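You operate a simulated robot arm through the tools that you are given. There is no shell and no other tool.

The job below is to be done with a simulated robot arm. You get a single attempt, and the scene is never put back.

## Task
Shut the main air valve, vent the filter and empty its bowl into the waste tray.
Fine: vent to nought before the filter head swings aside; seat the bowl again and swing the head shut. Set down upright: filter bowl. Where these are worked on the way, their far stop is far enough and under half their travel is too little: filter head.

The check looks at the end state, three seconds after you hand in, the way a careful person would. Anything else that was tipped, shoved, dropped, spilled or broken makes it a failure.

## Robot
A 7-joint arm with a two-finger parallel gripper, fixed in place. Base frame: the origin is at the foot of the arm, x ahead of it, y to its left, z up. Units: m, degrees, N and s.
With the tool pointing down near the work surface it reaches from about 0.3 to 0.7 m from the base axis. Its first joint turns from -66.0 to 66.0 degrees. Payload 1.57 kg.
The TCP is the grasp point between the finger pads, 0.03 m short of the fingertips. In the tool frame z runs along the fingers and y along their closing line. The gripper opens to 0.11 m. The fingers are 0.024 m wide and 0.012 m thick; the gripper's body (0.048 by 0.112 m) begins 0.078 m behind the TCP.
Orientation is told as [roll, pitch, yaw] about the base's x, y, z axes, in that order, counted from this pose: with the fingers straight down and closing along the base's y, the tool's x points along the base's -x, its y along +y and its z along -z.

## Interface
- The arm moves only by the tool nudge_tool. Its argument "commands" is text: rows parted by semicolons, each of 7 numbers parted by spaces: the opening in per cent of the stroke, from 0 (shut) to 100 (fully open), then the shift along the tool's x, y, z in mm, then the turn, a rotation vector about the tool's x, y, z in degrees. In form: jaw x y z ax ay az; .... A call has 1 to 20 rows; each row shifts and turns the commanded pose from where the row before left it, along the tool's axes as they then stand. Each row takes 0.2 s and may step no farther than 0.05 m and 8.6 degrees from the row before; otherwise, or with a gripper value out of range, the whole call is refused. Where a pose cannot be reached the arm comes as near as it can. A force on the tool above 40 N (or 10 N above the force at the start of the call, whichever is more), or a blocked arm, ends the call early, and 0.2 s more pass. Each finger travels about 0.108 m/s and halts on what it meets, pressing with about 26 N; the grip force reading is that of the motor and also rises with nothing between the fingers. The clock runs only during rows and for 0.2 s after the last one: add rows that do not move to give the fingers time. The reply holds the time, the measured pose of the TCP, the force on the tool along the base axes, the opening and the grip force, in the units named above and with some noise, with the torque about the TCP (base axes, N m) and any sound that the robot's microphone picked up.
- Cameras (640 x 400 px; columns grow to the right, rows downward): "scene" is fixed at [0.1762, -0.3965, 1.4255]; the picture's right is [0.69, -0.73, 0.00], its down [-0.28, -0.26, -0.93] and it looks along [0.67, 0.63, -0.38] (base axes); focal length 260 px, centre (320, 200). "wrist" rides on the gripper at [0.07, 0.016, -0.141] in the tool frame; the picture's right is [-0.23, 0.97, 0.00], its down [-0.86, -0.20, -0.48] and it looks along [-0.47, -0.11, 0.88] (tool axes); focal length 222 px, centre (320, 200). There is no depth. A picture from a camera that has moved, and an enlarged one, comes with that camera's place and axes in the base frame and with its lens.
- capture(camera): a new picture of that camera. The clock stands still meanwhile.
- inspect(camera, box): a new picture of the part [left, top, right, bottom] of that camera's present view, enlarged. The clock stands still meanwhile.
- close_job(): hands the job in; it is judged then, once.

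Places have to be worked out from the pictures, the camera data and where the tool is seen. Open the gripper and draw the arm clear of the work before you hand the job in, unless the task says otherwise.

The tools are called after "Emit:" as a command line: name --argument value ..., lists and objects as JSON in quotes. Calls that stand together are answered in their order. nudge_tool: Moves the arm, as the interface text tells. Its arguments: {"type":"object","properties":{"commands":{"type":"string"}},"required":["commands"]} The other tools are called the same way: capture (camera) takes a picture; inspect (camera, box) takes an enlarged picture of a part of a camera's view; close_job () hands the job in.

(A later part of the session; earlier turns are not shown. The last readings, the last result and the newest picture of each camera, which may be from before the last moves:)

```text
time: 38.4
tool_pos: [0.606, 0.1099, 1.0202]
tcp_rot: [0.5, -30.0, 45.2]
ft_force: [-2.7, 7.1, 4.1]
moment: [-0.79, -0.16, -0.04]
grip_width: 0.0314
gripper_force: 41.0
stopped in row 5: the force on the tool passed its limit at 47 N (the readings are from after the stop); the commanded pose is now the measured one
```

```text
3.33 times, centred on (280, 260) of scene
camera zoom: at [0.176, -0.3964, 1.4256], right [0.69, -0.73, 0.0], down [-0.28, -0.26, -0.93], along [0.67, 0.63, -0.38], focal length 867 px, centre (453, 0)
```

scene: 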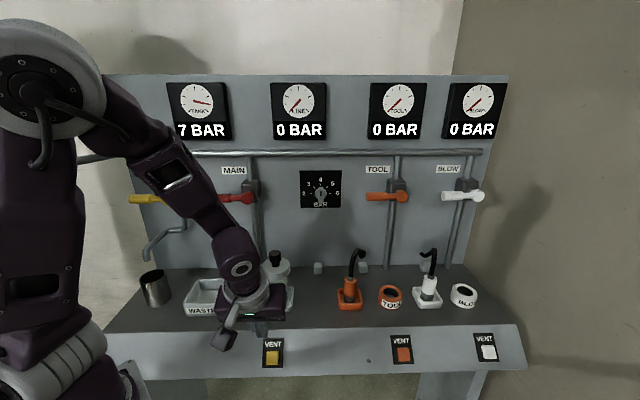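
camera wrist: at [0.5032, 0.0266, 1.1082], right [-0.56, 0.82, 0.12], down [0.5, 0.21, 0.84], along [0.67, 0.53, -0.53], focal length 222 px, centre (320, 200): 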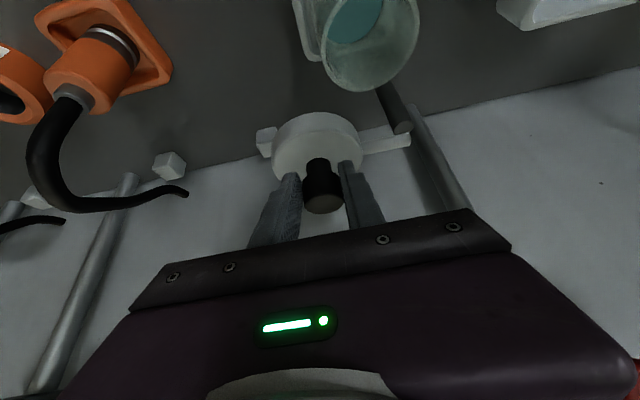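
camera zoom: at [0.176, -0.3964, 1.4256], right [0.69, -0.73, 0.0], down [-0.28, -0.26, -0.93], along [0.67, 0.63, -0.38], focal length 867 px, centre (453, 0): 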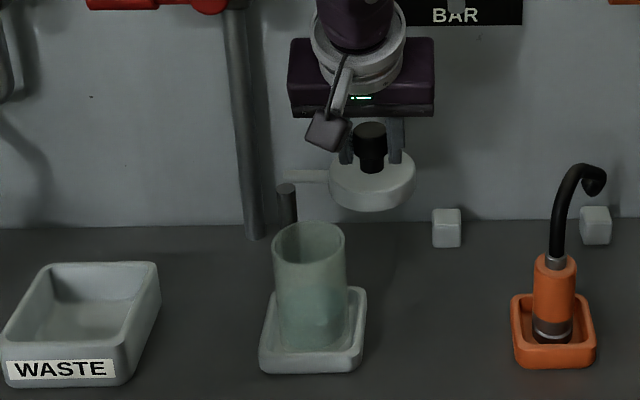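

The head has swung about 57° and the call stopped on force; my arc radius may have been a bit large (the post looks nearer u=0.27, v=0.523). I try a little further along the corrected tangent to see whether this is the far stop.

Emit:
nudge_tool --commands "10 0 0 0 0 0 0; 10 -2.6 -0.5 1.5 0 0 0; 10 -2.6 -0.5 1.5 0 0 0; 10 -2.6 -0.3 1.5 0 0 0; 10 -2.6 -0.3 1.5 0 0 0; 10 0 0 0 0 0 0"

Emit:
inspect --camera "scene" --box '[200, 200, 360, 320]'

Emit:
capture --camera "wrist"

```text
time: 39.8
tool_pos: [0.6141, 0.1181, 1.0199]
tcp_rot: [0.7, -29.8, 45.1]
ft_force: [-27.8, 20.4, 12.4]
moment: [-0.25, 0.05, 0.6]
grip_width: 0.031
gripper_force: 39.6
```

```text
3.33 times, centred on (280, 260) of scene
camera zoom: at [0.1751, -0.3959, 1.4258], right [0.69, -0.73, 0.0], down [-0.28, -0.26, -0.93], along [0.67, 0.63, -0.38], focal length 867 px, centre (453, 0)
```

zoom: 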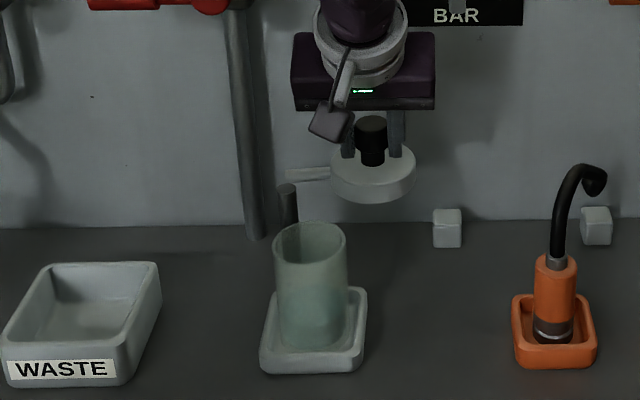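

```text
taken
camera wrist: at [0.5114, 0.0347, 1.1081], right [-0.56, 0.82, 0.12], down [0.5, 0.21, 0.84], along [0.66, 0.53, -0.53], focal length 222 px, centre (320, 200)
```

wrist: 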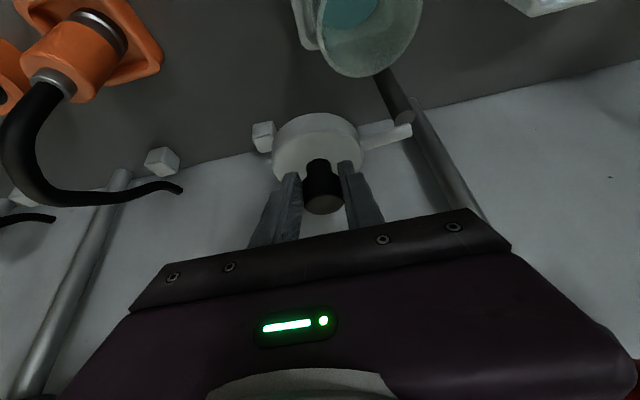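

The reaction is almost purely radial (about 34 N toward the post), so this isn't the stop; I'm just too far right. I relax 3 mm to the left and continue toward the panel on a tighter arc.

Emit:
nudge_tool --commands "10 0 3 0 0 0 0; 10 0 0 0 0 0 0"

```text
time: 40.4
tool_pos: [0.6141, 0.1182, 1.02]
tcp_rot: [0.6, -29.9, 45.0]
ft_force: [-14.8, 14.9, -0.7]
moment: [0.1, -0.31, 0.13]
grip_width: 0.0309
gripper_force: 39.6
```

The radial force fell to about 21 N with no motion, so about 4–5 mm more relaxation is needed before going on.

Emit:
nudge_tool --commands "10 0 4 0 0 0 0; 10 0 0 0 0 0 0"

```text
time: 41.0
tool_pos: [0.6132, 0.117, 1.0207]
tcp_rot: [0.3, -30.0, 44.9]
ft_force: [13.2, -4.7, -14.7]
moment: [-0.53, -0.25, -0.72]
grip_width: 0.0305
gripper_force: 39.8
```

Now I'm slightly past neutral the other way. The fits give a post at about u=0.275, v=0.518 with radius 0.076, so the head is near 0° in that frame; I continue with that arc.

Emit:
nudge_tool --commands "10 0 -2 0 0 0 0; 10 -5.7 0.2 3.3 0 0 0; 10 -5.7 0.7 3.3 0 0 0; 10 -5.6 1.4 3.2 0 0 0; 10 0 0 0 0 0 0"

Emit:
inspect --camera "scene" --box '[200, 200, 360, 320]'

Emit:
capture --camera "wrist"

```text
time: 42.2
tool_pos: [0.6254, 0.1355, 1.0191]
tcp_rot: [0.5, -30.0, 45.1]
ft_force: [4.4, -9.2, -1.8]
moment: [-0.72, -0.23, 0.26]
grip_width: 0.0314
gripper_force: 40.3
```

```text
3.33 times, centred on (280, 260) of scene
camera zoom: at [0.1763, -0.3968, 1.4254], right [0.69, -0.73, 0.0], down [-0.28, -0.26, -0.93], along [0.67, 0.64, -0.38], focal length 867 px, centre (453, 0)
```

zoom: 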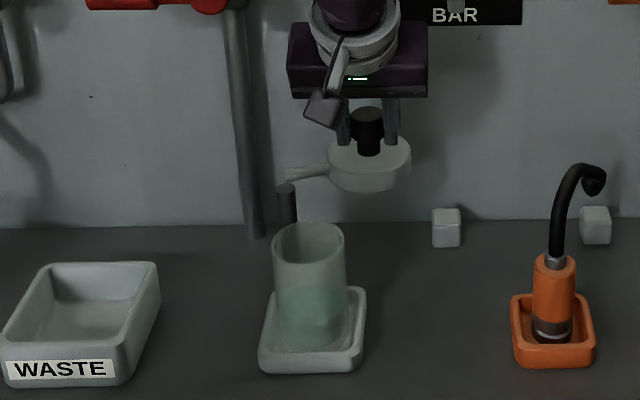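

```text
taken
camera wrist: at [0.5219, 0.052, 1.1081], right [-0.55, 0.82, 0.12], down [0.5, 0.21, 0.84], along [0.67, 0.53, -0.53], focal length 222 px, centre (320, 200)
```

wrist: 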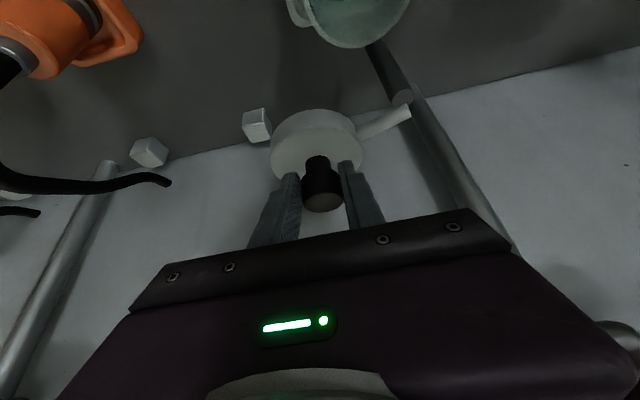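

The head has swung about 87° with little resistance. I go on in small steps to find the far stop.

Emit:
nudge_tool --commands "10 -2.7 0 1.6 0 0 0; 10 -2.7 0.8 1.6 0 0 0; 10 -2.7 1.1 1.6 0 0 0; 10 -2.6 1.2 1.5 0 0 0; 10 0 0 0 0 0 0"

Emit:
inspect --camera "scene" --box '[200, 200, 360, 320]'

```text
time: 43.4
tool_pos: [0.6305, 0.1472, 1.0209]
tcp_rot: [0.7, -30.0, 45.1]
ft_force: [-5.3, -1.0, 6.7]
moment: [-0.35, -0.25, 0.19]
grip_width: 0.0316
gripper_force: 40.0
```

```text
3.33 times, centred on (280, 260) of scene
camera zoom: at [0.1758, -0.3966, 1.4255], right [0.69, -0.73, 0.0], down [-0.28, -0.26, -0.93], along [0.67, 0.63, -0.38], focal length 867 px, centre (453, 0)
```

zoom: 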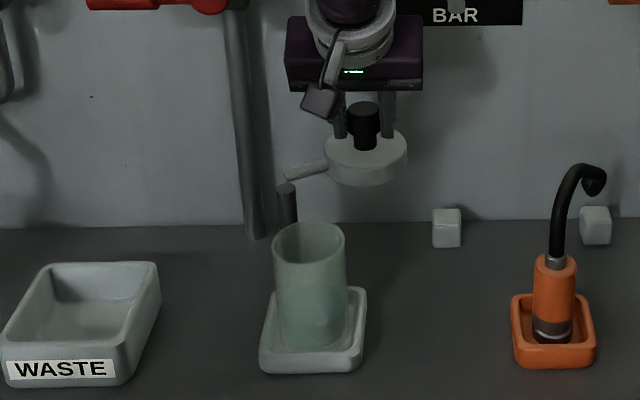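

The head is swung about 97° aside and still moves easily, well beyond half its travel and clear of the bowl. I open the jaws, back off along the tool axis and check that it stays.

Emit:
nudge_tool --commands "30 0 0 0 0 0 0; 60 0 0 0 0 0 0; 60 0 0 0 0 0 0; 60 0 0 -20 0 0 0; 60 0 0 -30 0 0 0; 60 0 0 -40 0 0 0; 60 0 0 -40 0 0 0; 60 0 0 0 0 0 0"

Emit:
capture --camera "wrist"

Emit:
inspect --camera "scene" --box '[160, 200, 360, 330]'

```text
time: 45.2
tool_pos: [0.5853, 0.0994, 1.1332]
tcp_rot: [0.5, -29.9, 45.1]
ft_force: [-0.2, 0.6, -0.9]
moment: [0.02, 0.02, 0.02]
grip_width: 0.0664
gripper_force: 0.1
```

```text
taken
camera wrist: at [0.4831, 0.0166, 1.2215], right [-0.55, 0.82, 0.12], down [0.5, 0.21, 0.84], along [0.67, 0.53, -0.53], focal length 222 px, centre (320, 200)
```

wrist: 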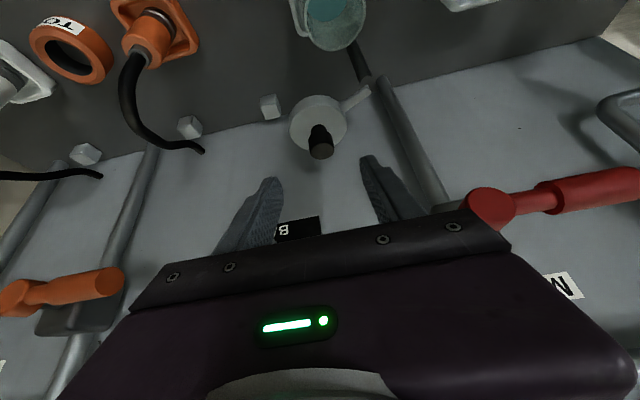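

```text
3.08 times, centred on (260, 265) of scene
camera zoom: at [0.1761, -0.3965, 1.4255], right [0.69, -0.73, 0.0], down [-0.28, -0.26, -0.93], along [0.67, 0.63, -0.38], focal length 800 px, centre (505, 0)
```

zoom: 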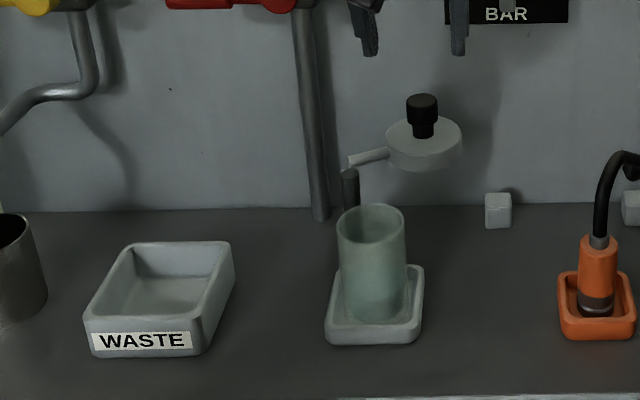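

The head stays aside and the bowl is open (rim z≈0.958, centre u=0.300, v=0.446, about 62 mm across); the waste tray is about 105 mm square centred at u=0.10, v=0.445. To pour I want to hold the bowl from the front-right with the tool tilted ~65°, so I first dry-test that orientation in free air.

Emit:
nudge_tool --commands "60 20.4 23.4 -16.7 0 0 0; 60 20.4 23.4 -16.7 0 0 0; 60 20.4 23.4 -16.7 0 0 0; 60 20.4 23.4 -16.7 0 0 0; 60 0 0 0 -3.75 0 -6.495; 60 0 0 0 -3.75 0 -6.495; 60 0 0 0 -3.75 0 -6.495; 60 0 0 0 -3.75 0 -6.495; 60 0 0 0 -3.75 0 -6.495; 60 0 0 0 -3.75 0 -6.495; 60 0 0 0 0 -7 0; 60 0 0 0 0 -7 0; 60 0 0 0 0 -7 0; 60 0 0 0 0 -7 0; 60 0 0 0 0 -7 0; 60 0 0 0 0 0 0; 60 0 0 0 0 0 0"

Emit:
capture --camera "scene"

Emit:
capture --camera "wrist"

```text
time: 48.8
tool_pos: [0.4466, 0.0906, 1.1505]
tcp_rot: [0.9, -65.3, 89.5]
ft_force: [0.2, 0.6, 0.4]
moment: [0.02, -0.01, 0.01]
grip_width: 0.0659
gripper_force: 0.0
```

```text
taken
```

scene: 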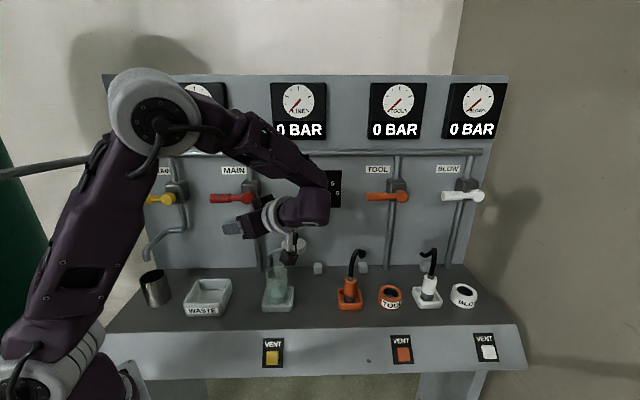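

```text
taken
camera wrist: at [0.4313, -0.0674, 1.1466], right [-0.97, 0.09, 0.21], down [0.21, -0.08, 0.98], along [0.1, 0.99, 0.06], focal length 222 px, centre (320, 200)
```

wrist: 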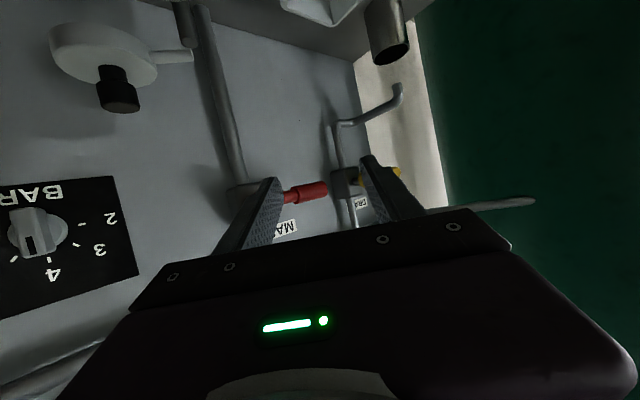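

The tilted, turned pose is reachable. I move to the would-be pouring point behind the tray (u≈0.116, v≈0.495, z≈1.03) with the empty gripper.

Emit:
nudge_tool --commands "40 6.6 3 42.3 0 0 0; 40 6.6 3 42.3 0 0 0; 40 6.6 3 42.3 0 0 0; 40 6.6 3 42.3 0 0 0; 40 6.6 3 42.3 0 0 0; 40 0 0 0 0 0 0; 40 0 0 0 0 0 0"

Emit:
capture --camera "scene"

Emit:
capture --camera "wrist"

```text
time: 50.4
tool_pos: [0.4296, 0.2692, 1.0322]
tcp_rot: [0.9, -65.3, 89.6]
ft_force: [0.1, 0.2, 1.2]
moment: [0.04, 0.02, 0.01]
grip_width: 0.0439
gripper_force: 0.0
```

```text
taken
```

scene: 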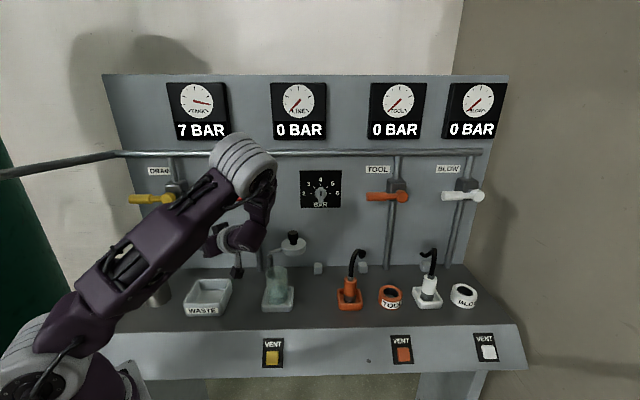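

```text
taken
camera wrist: at [0.4145, 0.111, 1.0282], right [-0.97, 0.09, 0.21], down [0.21, -0.08, 0.98], along [0.1, 0.99, 0.06], focal length 222 px, centre (320, 200)
```

wrist: 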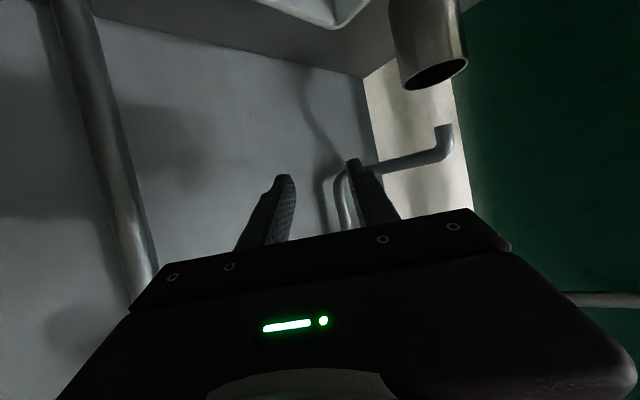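

In place at u=0.113, v=0.494, z=1.032. I now test rolling about the finger axis in the negative direction (mouth would tip toward the front).

Emit:
nudge_tool --commands "40 0 0 0 0 0 -8; 40 0 0 0 0 0 -8; 40 0 0 0 0 0 -8; 40 0 0 0 0 0 -8; 40 0 0 0 0 0 -8; 40 0 0 0 0 0 -8; 40 0 0 0 0 0 -8; 40 0 0 0 0 0 -8; 40 0 0 0 0 0 0; 40 0 0 0 0 0 0"

Emit:
capture --camera "scene"

```text
time: 52.6
tool_pos: [0.4294, 0.2683, 1.0313]
tcp_rot: [-62.8, -23.8, 168.8]
ft_force: [-0.2, 0.0, -0.3]
moment: [0.0, -0.01, 0.02]
grip_width: 0.0441
gripper_force: 0.1
```

```text
taken
```

scene: 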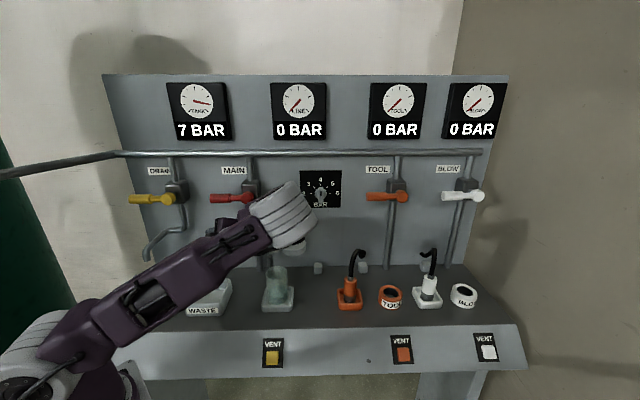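

The pose is reachable but the elbow sinks low toward the bench in this direction. I roll back and try the positive direction for comparison.

Emit:
nudge_tool --commands "40 0 0 0 0 0 8; 40 0 0 0 0 0 8; 40 0 0 0 0 0 8; 40 0 0 0 0 0 8; 40 0 0 0 0 0 8; 40 0 0 0 0 0 8; 40 0 0 0 0 0 8; 40 0 0 0 0 0 8; 40 0 0 0 0 0 8; 40 0 0 0 0 0 8; 40 0 0 0 0 0 8; 40 0 0 0 0 0 8; 40 0 0 0 0 0 8; 40 0 0 0 0 0 8; 40 0 0 0 0 0 8; 40 0 0 0 0 0 8; 40 0 0 0 0 0 0; 40 0 0 0 0 0 0"

Emit:
capture --camera "scene"

```text
time: 56.4
tool_pos: [0.43, 0.2702, 1.0305]
tcp_rot: [63.0, -23.1, 11.8]
ft_force: [-0.7, -0.2, -0.1]
moment: [-0.01, -0.02, -0.02]
grip_width: 0.0443
gripper_force: 0.2
```

```text
taken
```

scene: 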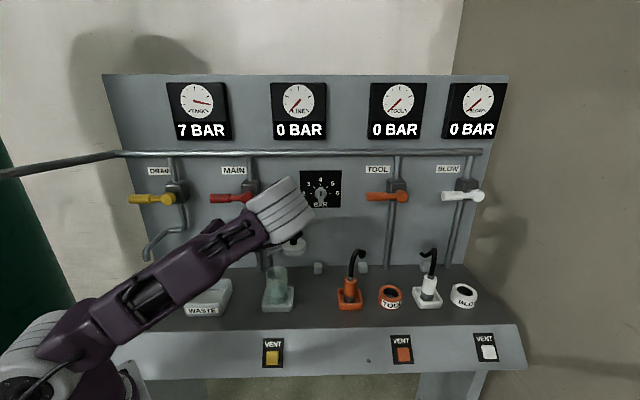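

Positive roll works too, with the elbow in the same lowered place. I continue to about 136° to check the full pouring roll is reachable.

Emit:
nudge_tool --commands "40 0 0 0 0 0 8; 40 0 0 0 0 0 8; 40 0 0 0 0 0 8; 40 0 0 0 0 0 8; 40 0 0 0 0 0 8; 40 0 0 0 0 0 8; 40 0 0 0 0 0 8; 40 0 0 0 0 0 8; 40 0 0 0 0 0 8; 40 0 0 0 0 0 0; 40 0 0 0 0 0 0"

Emit:
capture --camera "scene"

Emit:
capture --camera "wrist"

```text
time: 58.8
tool_pos: [0.4294, 0.2682, 1.0319]
tcp_rot: [56.1, 41.2, -23.2]
ft_force: [-0.2, -0.5, -0.4]
moment: [-0.02, -0.02, 0.0]
grip_width: 0.0441
gripper_force: 0.0
```

```text
taken
```

scene: 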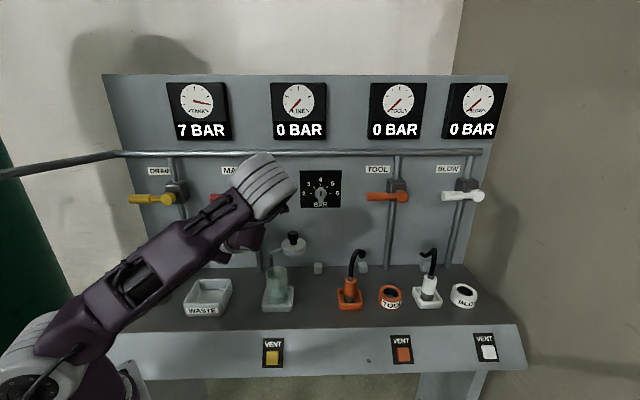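

```text
taken
camera wrist: at [0.3946, 0.1658, 1.1474], right [0.86, 0.22, 0.46], down [0.45, -0.75, -0.49], along [0.24, 0.63, -0.74], focal length 222 px, centre (320, 200)
```

wrist: 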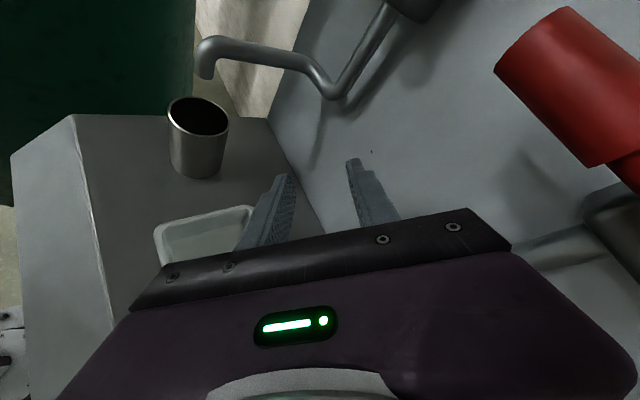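

The full +136° roll is reachable with the elbow up and the wrist clear of the panel; here the mouth would point to the right. I check that the matching pouring spot (TCP at u≈0.05, v≈0.43, z≈1.0) can also be reached in this roll.

Emit:
nudge_tool --commands "40 14.1 -27.6 4.2 0 0 0; 40 14.1 -27.6 4.2 0 0 0; 40 14.1 -27.6 4.2 0 0 0; 40 0 0 0 0 0 0; 40 0 0 0 0 0 0"

Emit:
capture --camera "scene"

Emit:
capture --camera "wrist"

```text
time: 60.0
tool_pos: [0.341, 0.269, 1.0016]
tcp_rot: [56.2, 41.1, -23.1]
ft_force: [-0.6, 0.0, -0.5]
moment: [-0.01, -0.02, 0.01]
grip_width: 0.044
gripper_force: 0.1
```

```text
taken
```

scene: 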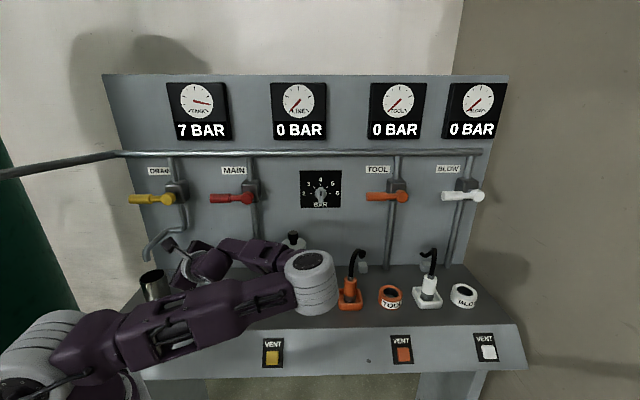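

```text
taken
camera wrist: at [0.306, 0.1654, 1.1174], right [0.86, 0.22, 0.46], down [0.45, -0.75, -0.49], along [0.24, 0.63, -0.74], focal length 222 px, centre (320, 200)
```

wrist: 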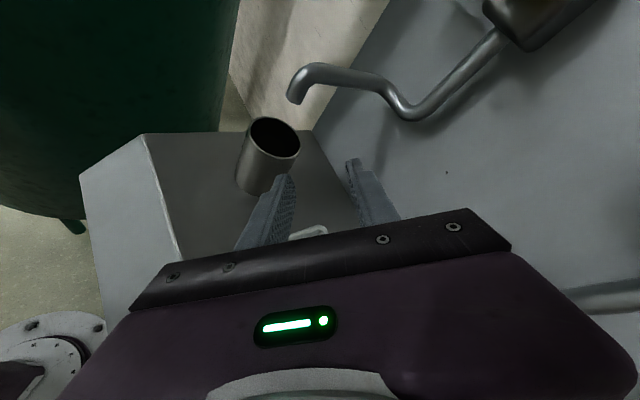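

The tool gets there, but the elbow dropped low in front of the filter, which is risky. I reverse that move straight away and check the scene.

Emit:
nudge_tool --commands "40 -14.1 27.6 -4.2 0 0 0; 40 -14.1 27.6 -4.2 0 0 0; 40 -14.1 27.6 -4.2 0 0 0; 40 0 0 0 0 0 0; 40 0 0 0 0 0 0"

Emit:
capture --camera "scene"

```text
time: 61.2
tool_pos: [0.4295, 0.2694, 1.0325]
tcp_rot: [56.3, 41.0, -23.2]
ft_force: [0.0, 0.3, 0.3]
moment: [0.01, 0.03, -0.01]
grip_width: 0.0441
gripper_force: 0.1
```

```text
taken
```

scene: 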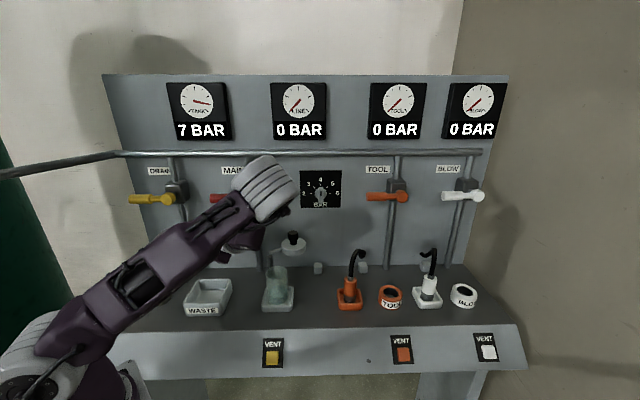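

Everything on the bench is still in place. I roll back to zero and try the negative roll at this farther-out spot, where the wrist keeps more distance from the base.

Emit:
nudge_tool --commands "40 0 0 0 0 0 -8; 40 0 0 0 0 0 -8; 40 0 0 0 0 0 -8; 40 0 0 0 0 0 -8; 40 0 0 0 0 0 -8; 40 0 0 0 0 0 -8; 40 0 0 0 0 0 -8; 40 0 0 0 0 0 -8; 40 0 0 0 0 0 -8; 40 0 0 0 0 0 -8; 40 0 0 0 0 0 -8; 40 0 0 0 0 0 -8; 40 0 0 0 0 0 -8; 40 0 0 0 0 0 -8; 40 0 0 0 0 0 -8; 40 0 0 0 0 0 -8; 40 0 0 0 0 0 -8; 40 0 0 0 0 0 0"

Emit:
capture --camera "scene"

```text
time: 65.0
tool_pos: [0.4301, 0.269, 1.0317]
tcp_rot: [0.6, -65.4, 89.8]
ft_force: [0.1, -0.4, 0.2]
moment: [0.0, 0.0, -0.04]
grip_width: 0.044
gripper_force: 0.0
```

```text
taken
```

scene: 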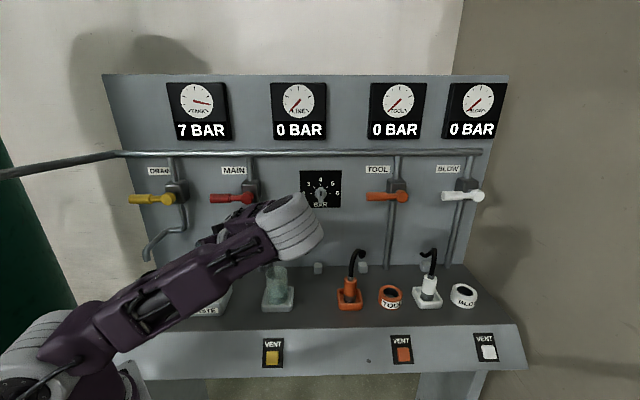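

The tray, bowl and head are undisturbed, and I judge the elbow ring to be near u≈0.36, v≈0.31, z≈1.18, clear above the apron. I lower to z≈1.0 and test the negative roll in full.

Emit:
nudge_tool --commands "40 27.2 0 12.7 0 0 0; 40 0 0 0 0 0 -8; 40 0 0 0 0 0 -8; 40 0 0 0 0 0 -8; 40 0 0 0 0 0 -8; 40 0 0 0 0 0 -8; 40 0 0 0 0 0 -8; 40 0 0 0 0 0 -8; 40 0 0 0 0 0 -8; 40 0 0 0 0 0 -8; 40 0 0 0 0 0 -8; 40 0 0 0 0 0 -8; 40 0 0 0 0 0 -8; 40 0 0 0 0 0 0"

Emit:
capture --camera "scene"

Emit:
capture --camera "wrist"

```text
time: 68.0
tool_pos: [0.4281, 0.2683, 1.0018]
tcp_rot: [-65.1, 5.2, -177.1]
ft_force: [-0.4, -0.1, 0.3]
moment: [0.01, -0.02, 0.01]
grip_width: 0.0438
gripper_force: 0.1
```

```text
taken
```

scene: 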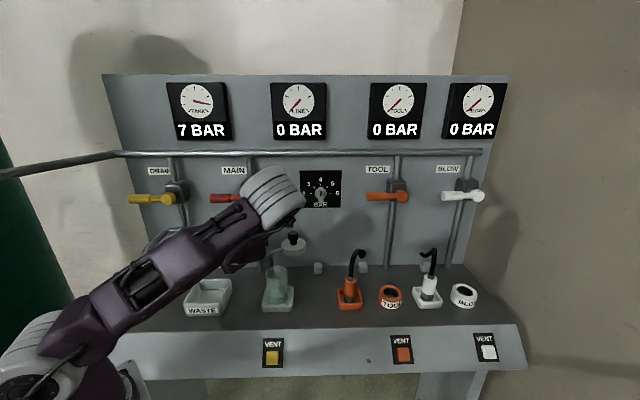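

```text
taken
camera wrist: at [0.5017, 0.1369, 1.0527], right [-0.13, -0.42, -0.9], down [-0.87, -0.4, 0.3], along [-0.48, 0.82, -0.31], focal length 222 px, centre (320, 200)
```

wrist: 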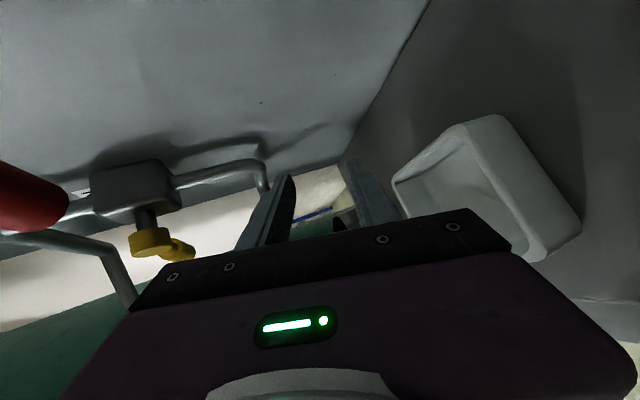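

Works so far at -96° with the elbow well up. I finish to -136°.

Emit:
nudge_tool --commands "40 0 0 0 0 0 -8; 40 0 0 0 0 0 -8; 40 0 0 0 0 0 -8; 40 0 0 0 0 0 -8; 40 0 0 0 0 0 -8; 40 0 0 0 0 0 0"

Emit:
capture --camera "scene"

Emit:
capture --camera "wrist"

```text
time: 69.4
tool_pos: [0.4288, 0.2684, 1.0002]
tcp_rot: [-56.6, 40.5, -156.3]
ft_force: [-0.4, 0.0, 0.5]
moment: [-0.01, -0.01, -0.01]
grip_width: 0.0439
gripper_force: 0.2
```

```text
taken
```

scene: 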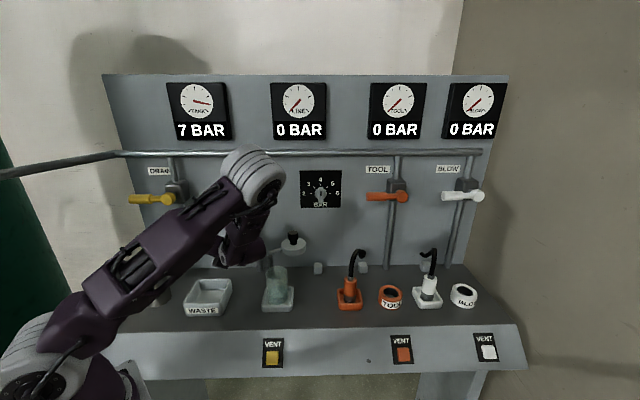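

```text
taken
camera wrist: at [0.4911, 0.1569, 1.096], right [0.54, -0.35, -0.77], down [-0.73, -0.64, -0.23], along [-0.41, 0.69, -0.6], focal length 222 px, centre (320, 200)
```

wrist: 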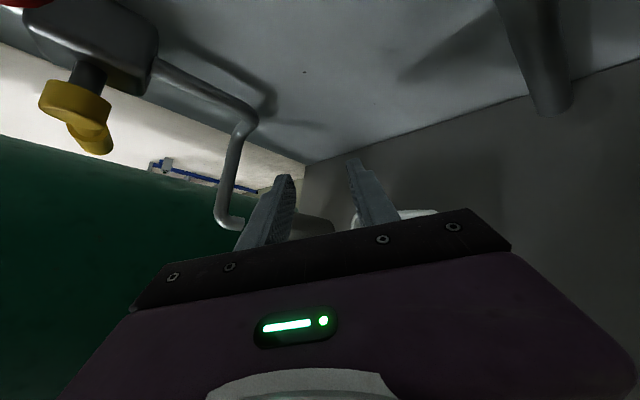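

The -136° roll is reachable at u=0.113, v=0.493, z=1.0, so that is my pouring pose. I roll back to zero and lift to z≈1.09 before going to the bowl.

Emit:
nudge_tool --commands "40 0 0 0 0 0 8; 40 0 0 0 0 0 8; 40 0 0 0 0 0 8; 40 0 0 0 0 0 8; 40 0 0 0 0 0 8; 40 0 0 0 0 0 8; 40 0 0 0 0 0 8; 40 0 0 0 0 0 8; 40 0 0 0 0 0 8; 40 0 0 0 0 0 8; 40 0 0 0 0 0 8; 40 0 0 0 0 0 8; 40 0 0 0 0 0 8; 40 0 0 0 0 0 8; 40 0 0 0 0 0 8; 40 0 0 0 0 0 8; 40 0 0 0 0 0 8; 40 -40.8 0 -19 0 0 0; 40 -40.8 0 -19 0 0 0; 40 0 0 0 0 0 0"

Emit:
capture --camera "scene"

```text
time: 73.6
tool_pos: [0.4303, 0.2685, 1.0913]
tcp_rot: [0.7, -65.2, 89.8]
ft_force: [0.0, -0.4, -0.4]
moment: [-0.03, -0.01, -0.02]
grip_width: 0.0441
gripper_force: 0.1
```

```text
taken
```

scene: 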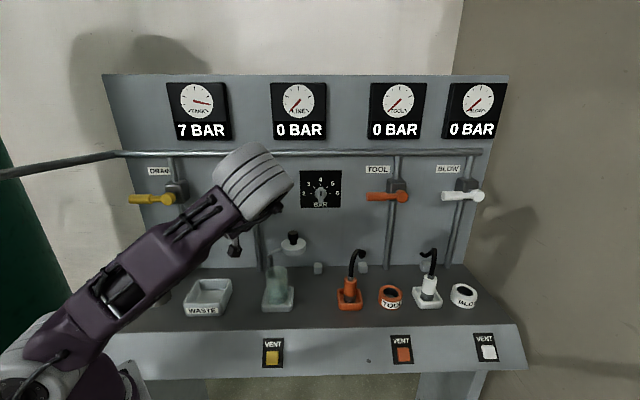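

Back at zero roll, z=1.091. I open the jaws and move above the front-right of the bowl, to the pre-grasp line about 0.11 m before it.

Emit:
nudge_tool --commands "85 14.7 -12.2 -31.6 0 0 0; 85 14.7 -12.2 -31.6 0 0 0; 85 14.7 -12.2 -31.6 0 0 0; 85 14.7 -12.2 -31.6 0 0 0; 85 14.7 -12.2 -31.6 0 0 0; 85 14.7 -12.2 -31.6 0 0 0; 85 14.7 -12.2 -31.6 0 0 0; 85 14.7 -12.2 -31.6 0 0 0; 85 0 0 0 0 0 0; 85 0 0 0 0 0 0"

Emit:
capture --camera "scene"

Emit:
capture --camera "wrist"

```text
time: 75.8
tool_pos: [0.527, -0.0093, 1.0907]
tcp_rot: [0.9, -65.3, 89.6]
ft_force: [1.0, -0.7, -0.6]
moment: [-0.02, -0.01, -0.03]
grip_width: 0.0935
gripper_force: 0.0
```

```text
taken
```

scene: 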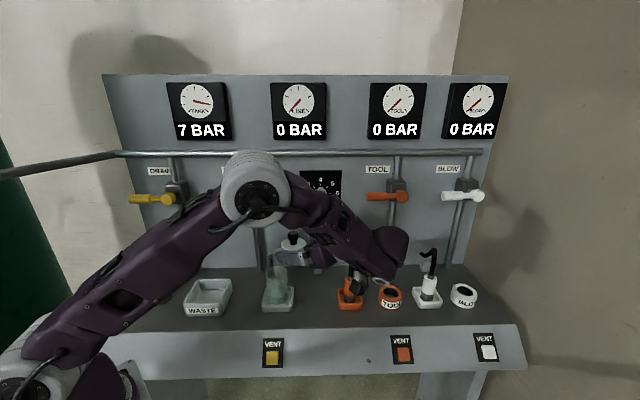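

```text
taken
camera wrist: at [0.5126, -0.1678, 1.0867], right [-0.97, 0.09, 0.21], down [0.21, -0.08, 0.98], along [0.1, 0.99, 0.06], focal length 222 px, centre (320, 200)
```

wrist: 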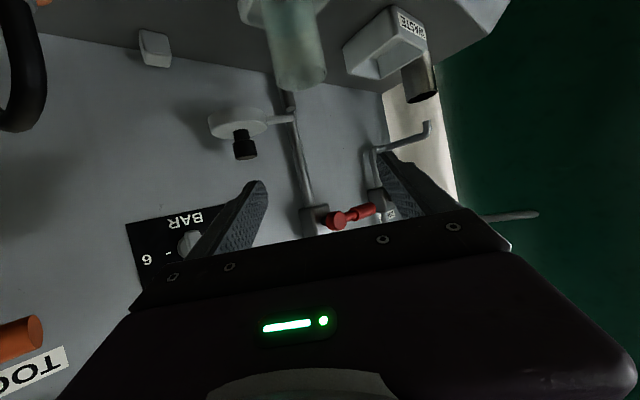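

The pre-grasp place is clear (x=0.527, y=-0.009). I lower to z≈0.966 and take a close look at the bowl for alignment.

Emit:
nudge_tool --commands "85 37.5 0 17.5 0 0 0; 85 37.5 0 17.5 0 0 0; 85 37.5 0 17.5 0 0 0; 85 0 0 0 0 0 0; 85 0 0 0 0 0 0"

Emit:
capture --camera "wrist"

Emit:
capture --camera "scene"

```text
time: 77.0
tool_pos: [0.5267, -0.0088, 0.9667]
tcp_rot: [0.8, -65.3, 89.6]
ft_force: [0.3, 0.0, 1.6]
moment: [-0.02, 0.0, -0.01]
grip_width: 0.0937
gripper_force: 0.1
```

```text
taken
camera wrist: at [0.513, -0.1668, 0.9621], right [-0.97, 0.09, 0.21], down [0.21, -0.08, 0.98], along [0.1, 0.99, 0.06], focal length 222 px, centre (320, 200)
```

wrist: 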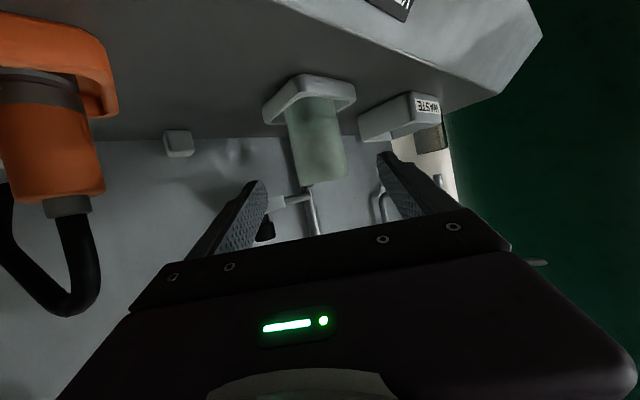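

```text
taken
```

scene: 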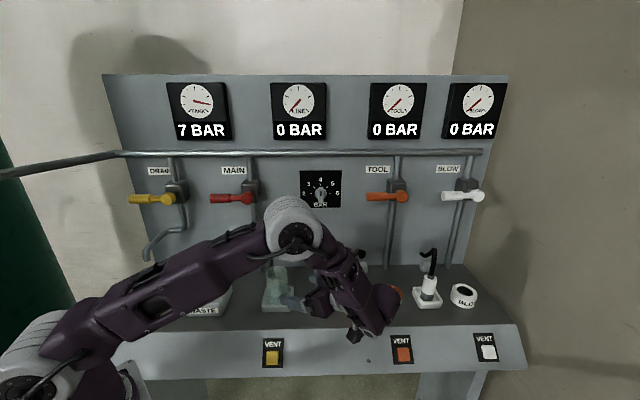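

The bowl sits centred on the fingers' line (x≈0.528). I advance 123 mm along the tool axis so the bowl comes between the pads.

Emit:
nudge_tool --commands "85 0 0 35 0 0 0; 85 0 0 30 0 0 0; 85 0 0 25 0 0 0; 85 0 0 20 0 0 0; 85 0 0 13.6 0 0 0; 85 0 0 0 0 0 0; 85 0 0 0 0 0 0"

Emit:
capture --camera "wrist"

Emit:
capture --camera "scene"

```text
time: 78.6
tool_pos: [0.527, 0.1044, 0.9145]
tcp_rot: [0.9, -65.3, 89.5]
ft_force: [0.1, 0.7, -0.3]
moment: [-0.01, 0.03, 0.0]
grip_width: 0.0933
gripper_force: 0.0
```

```text
taken
camera wrist: at [0.5121, -0.054, 0.9106], right [-0.97, 0.09, 0.21], down [0.21, -0.08, 0.98], along [0.1, 0.99, 0.06], focal length 222 px, centre (320, 200)
```

wrist: 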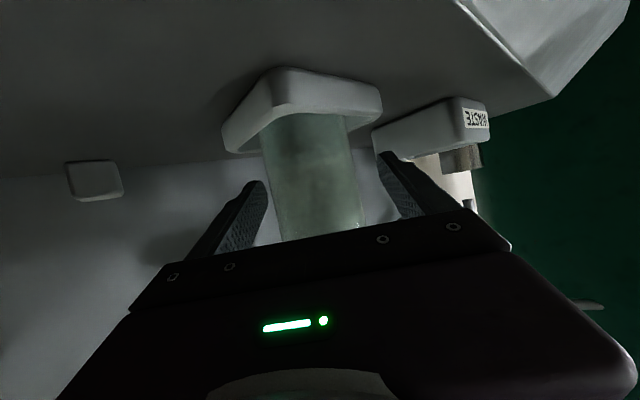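

```text
taken
```

scene: 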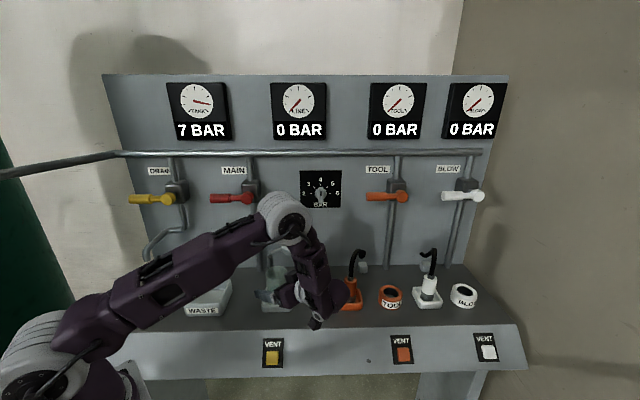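

The bowl stands midway between the pads with no contact force. I close on it.

Emit:
nudge_tool --commands "65 0 0 0 0 0 0; 58 0 0 0 0 0 0; 50 0 0 0 0 0 0; 40 0 0 0 0 0 0; 30 0 0 0 0 0 0; 20 0 0 0 0 0 0; 20 0 0 0 0 0 0"

Emit:
capture --camera "wrist"

```text
time: 80.2
tool_pos: [0.5253, 0.1037, 0.9142]
tcp_rot: [0.9, -65.3, 89.5]
ft_force: [-0.3, -1.0, -0.1]
moment: [-0.04, -0.06, -0.01]
grip_width: 0.0589
gripper_force: 26.1
```

```text
taken
camera wrist: at [0.5121, -0.0542, 0.9107], right [-0.97, 0.09, 0.21], down [0.21, -0.08, 0.98], along [0.1, 0.99, 0.06], focal length 222 px, centre (320, 200)
```

wrist: 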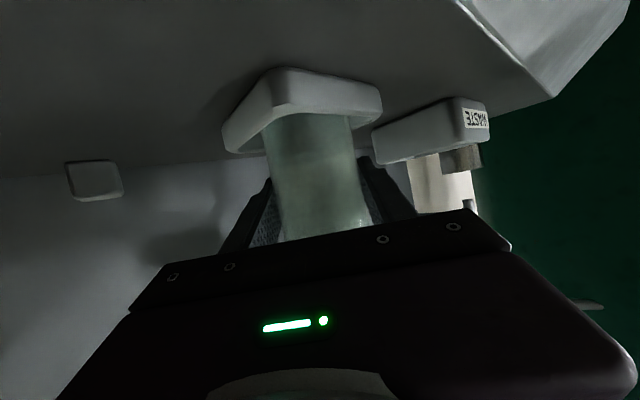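

Gripped at 58.9 mm with 26 N; I note the seat pose (x=0.527, y=0.104, z=0.914). I lift gently 25 mm and check that the bowl comes along.

Emit:
nudge_tool --commands "20 -5.7 0 -2.6 0 0 0; 20 -5.7 0 -2.6 0 0 0; 20 -5.7 0 -2.6 0 0 0; 20 -5.7 0 -2.6 0 0 0; 20 0 0 0 0 0 0"

Emit:
capture --camera "wrist"

Emit:
capture --camera "scene"

```text
time: 81.4
tool_pos: [0.526, 0.1037, 0.9392]
tcp_rot: [1.0, -65.3, 89.5]
ft_force: [-1.1, -0.5, -2.0]
moment: [-0.02, 0.02, 0.0]
grip_width: 0.0593
gripper_force: 25.3
```

```text
taken
camera wrist: at [0.5124, -0.0541, 0.9358], right [-0.97, 0.09, 0.21], down [0.21, -0.08, 0.98], along [0.1, 0.99, 0.06], focal length 222 px, centre (320, 200)
```

wrist: 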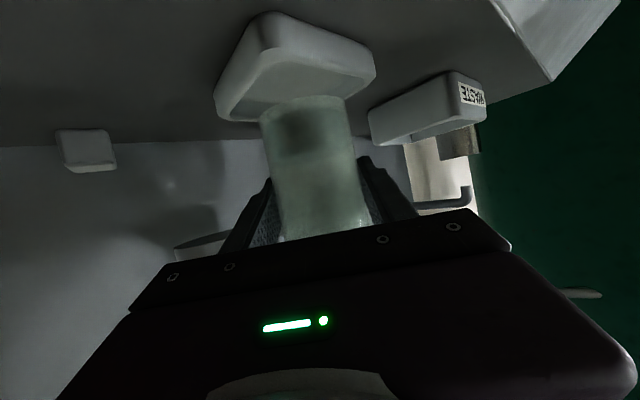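

```text
taken
```

scene: 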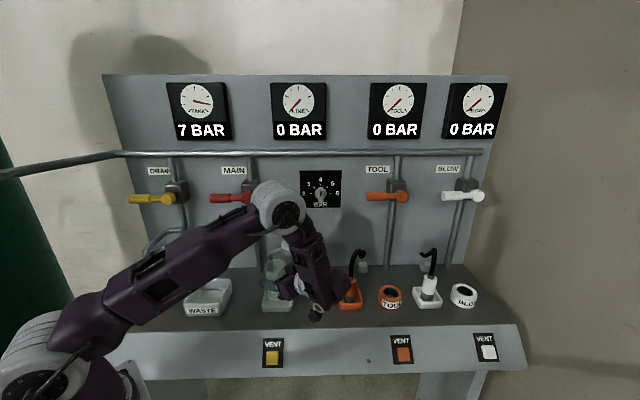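

The bowl came up cleanly out of its seat. I lift on to z≈1.04 while easing slightly away from the panel, past the parked head.

Emit:
nudge_tool --commands "20 -10.8 1.34 -6.5 0 0 0; 20 -10.8 1.34 -6.5 0 0 0; 20 -10.8 1.34 -6.5 0 0 0; 20 -10.8 1.34 -6.5 0 0 0; 20 -10.8 1.34 -6.5 0 0 0; 20 -10.8 1.34 -6.5 0 0 0; 20 -10.8 1.34 -6.5 0 0 0; 20 -10.8 1.34 -6.5 0 0 0; 20 0 0 0 0 0 0"

Emit:
capture --camera "scene"

Emit:
capture --camera "wrist"

```text
time: 83.4
tool_pos: [0.5175, 0.0924, 1.0391]
tcp_rot: [0.9, -65.3, 89.5]
ft_force: [0.1, 0.0, -1.3]
moment: [-0.02, 0.03, 0.02]
grip_width: 0.0589
gripper_force: 25.8
```

```text
taken
```

scene: 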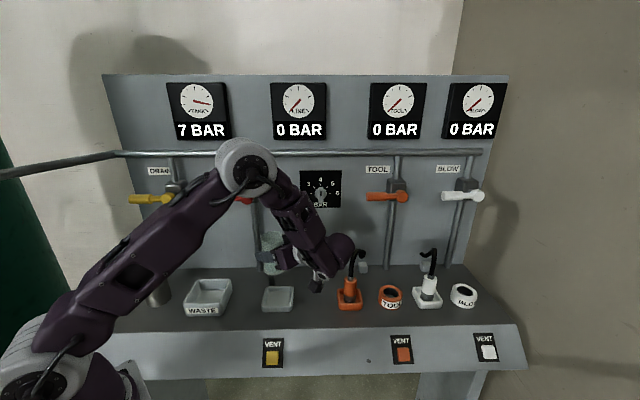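

```text
taken
camera wrist: at [0.503, -0.0658, 1.0361], right [-0.97, 0.09, 0.21], down [0.21, -0.08, 0.98], along [0.1, 0.99, 0.06], focal length 222 px, centre (320, 200)
```

wrist: 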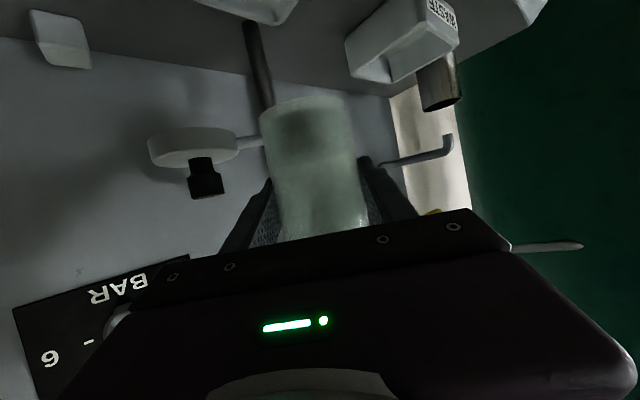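

The bowl is held well and level. I carry it smoothly to the pouring pose beside the tray (x≈0.431, y≈0.268, z≈1.0).

Emit:
nudge_tool --commands "20 -3.44 7.2 14.5 0 0 0; 20 -3.44 7.2 14.5 0 0 0; 20 -3.44 7.2 14.5 0 0 0; 20 -3.44 7.2 14.5 0 0 0; 20 -3.44 7.2 14.5 0 0 0; 20 -3.44 7.2 14.5 0 0 0; 20 -3.44 7.2 14.5 0 0 0; 20 -3.44 7.2 14.5 0 0 0; 20 -3.44 7.2 14.5 0 0 0; 20 -3.44 7.2 14.5 0 0 0; 20 -3.44 7.2 14.5 0 0 0; 20 -3.44 7.2 14.5 0 0 0; 20 0 0 0 0 0 0; 20 0 0 0 0 0 0"

Emit:
capture --camera "scene"

Emit:
capture --camera "wrist"

```text
time: 86.4
tool_pos: [0.4304, 0.2678, 1.0042]
tcp_rot: [0.9, -65.4, 89.5]
ft_force: [-0.1, 0.2, -2.8]
moment: [-0.01, 0.01, 0.02]
grip_width: 0.0591
gripper_force: 25.9
```

```text
taken
```

scene: 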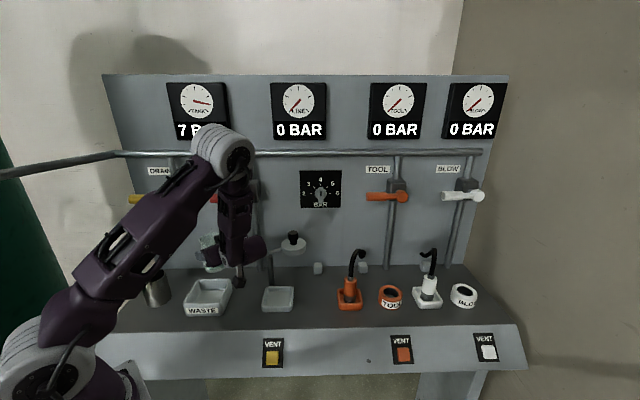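

```text
taken
camera wrist: at [0.4152, 0.1091, 1.0004], right [-0.97, 0.09, 0.21], down [0.21, -0.08, 0.98], along [0.1, 0.99, 0.06], focal length 222 px, centre (320, 200)
```

wrist: 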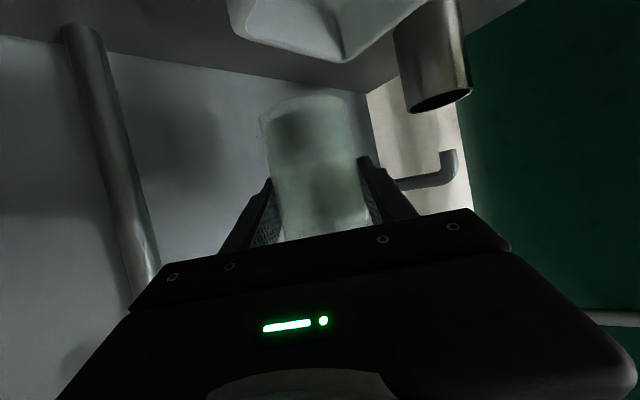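

The bowl is at the pouring pose with the tray just in front of it. I zoom in to check the height over the tray before rolling.

Emit:
inspect --camera "scene" --box '[130, 210, 310, 330]'

```text
3.33 times, centred on (220, 270) of scene
camera zoom: at [0.1762, -0.3965, 1.4255], right [0.69, -0.73, 0.0], down [-0.28, -0.26, -0.93], along [0.67, 0.63, -0.38], focal length 867 px, centre (653, -33)
```

zoom: 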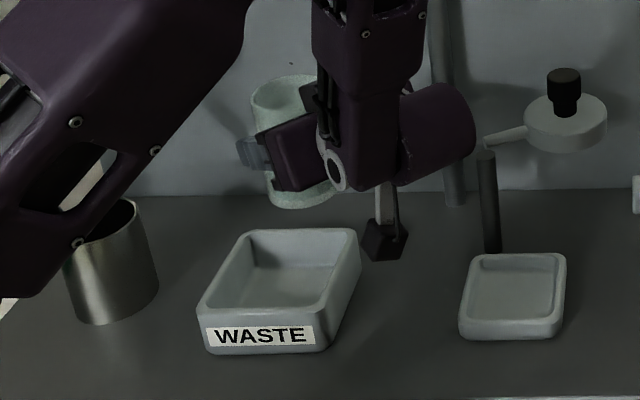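

The geometry looks right: the mouth will come over the tray's middle as it tips. I roll the bowl in steady small steps to about -96°.

Emit:
nudge_tool --commands "20 0 0 0 0 0 -6; 20 0 0 0 0 0 -6; 20 0 0 0 0 0 -6; 20 0 0 0 0 0 -6; 20 0 0 0 0 0 -6; 20 0 0 0 0 0 -6; 20 0 0 0 0 0 -6; 20 0 0 0 0 0 -6; 20 0 0 0 0 0 -6; 20 0 0 0 0 0 -6; 20 0 0 0 0 0 -6; 20 0 0 0 0 0 -6"

Emit:
inspect --camera "scene" --box '[130, 210, 310, 330]'

Emit:
capture --camera "wrist"

```text
time: 89.0
tool_pos: [0.4292, 0.2667, 1.0042]
tcp_rot: [-64.1, -16.6, 172.7]
ft_force: [-0.5, -0.8, -1.7]
moment: [0.02, -0.02, 0.01]
grip_width: 0.0589
gripper_force: 25.6
```

```text
3.33 times, centred on (220, 270) of scene
camera zoom: at [0.1762, -0.3965, 1.4255], right [0.69, -0.73, 0.0], down [-0.28, -0.26, -0.93], along [0.67, 0.63, -0.38], focal length 867 px, centre (653, -33)
```

zoom: 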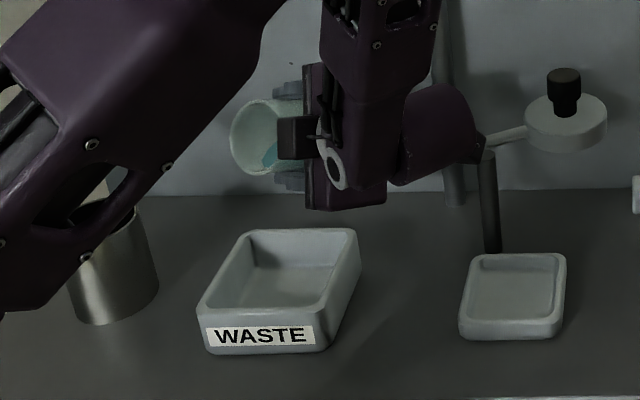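

```text
taken
camera wrist: at [0.4928, 0.1226, 1.03], right [-0.52, -0.36, -0.78], down [-0.75, -0.25, 0.62], along [-0.42, 0.9, -0.14], focal length 222 px, centre (320, 200)
```

wrist: 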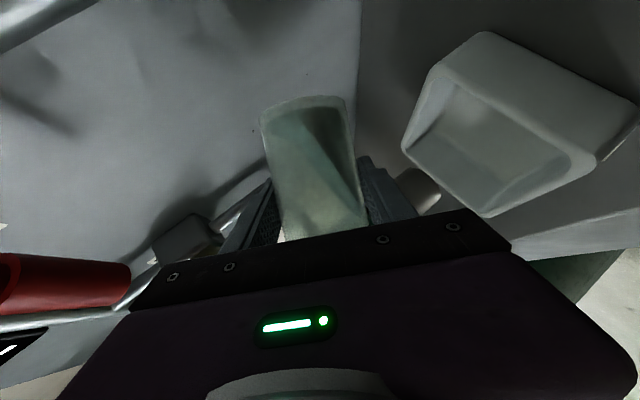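

At about 64° tilt the liquid stands near the lip, which is right above the tray's middle (about u=0.09, v=0.446). I continue slowly.

Emit:
nudge_tool --commands "20 0 0 0 0 0 -4; 20 0 0 0 0 0 -4; 20 0 0 0 0 0 -4; 20 0 0 0 0 0 -4; 20 0 0 0 0 0 -4; 20 0 0 0 0 0 -4; 20 0 0 0 0 0 0; 20 0 0 0 0 0 0"

Emit:
inspect --camera "scene" --box '[130, 210, 310, 330]'

Emit:
capture --camera "wrist"

```text
time: 90.8
tool_pos: [0.4312, 0.2675, 1.0044]
tcp_rot: [-65.1, 5.0, -177.1]
ft_force: [0.3, 0.1, -1.0]
moment: [-0.02, -0.01, -0.01]
grip_width: 0.0584
gripper_force: 26.0
```

```text
3.33 times, centred on (220, 270) of scene
camera zoom: at [0.1762, -0.3965, 1.4255], right [0.69, -0.73, 0.0], down [-0.28, -0.26, -0.93], along [0.67, 0.63, -0.38], focal length 867 px, centre (653, -33)
```

zoom: 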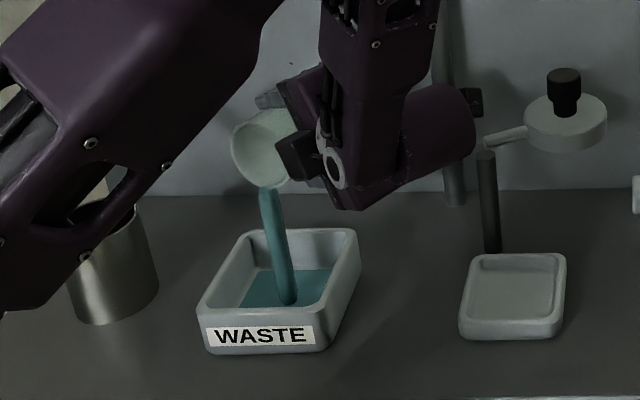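

```text
taken
camera wrist: at [0.5025, 0.1348, 1.0557], right [-0.13, -0.42, -0.9], down [-0.87, -0.39, 0.3], along [-0.48, 0.82, -0.31], focal length 222 px, centre (320, 200)
```

wrist: 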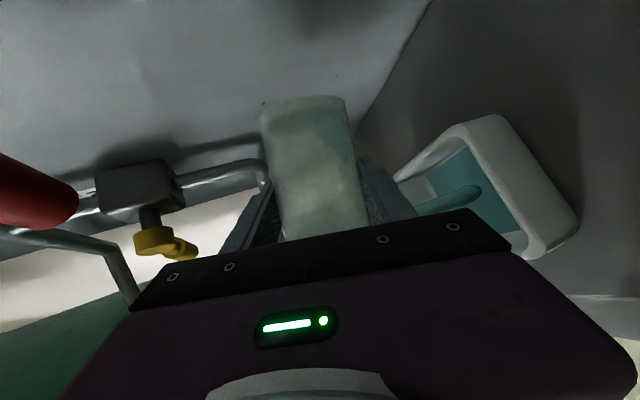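

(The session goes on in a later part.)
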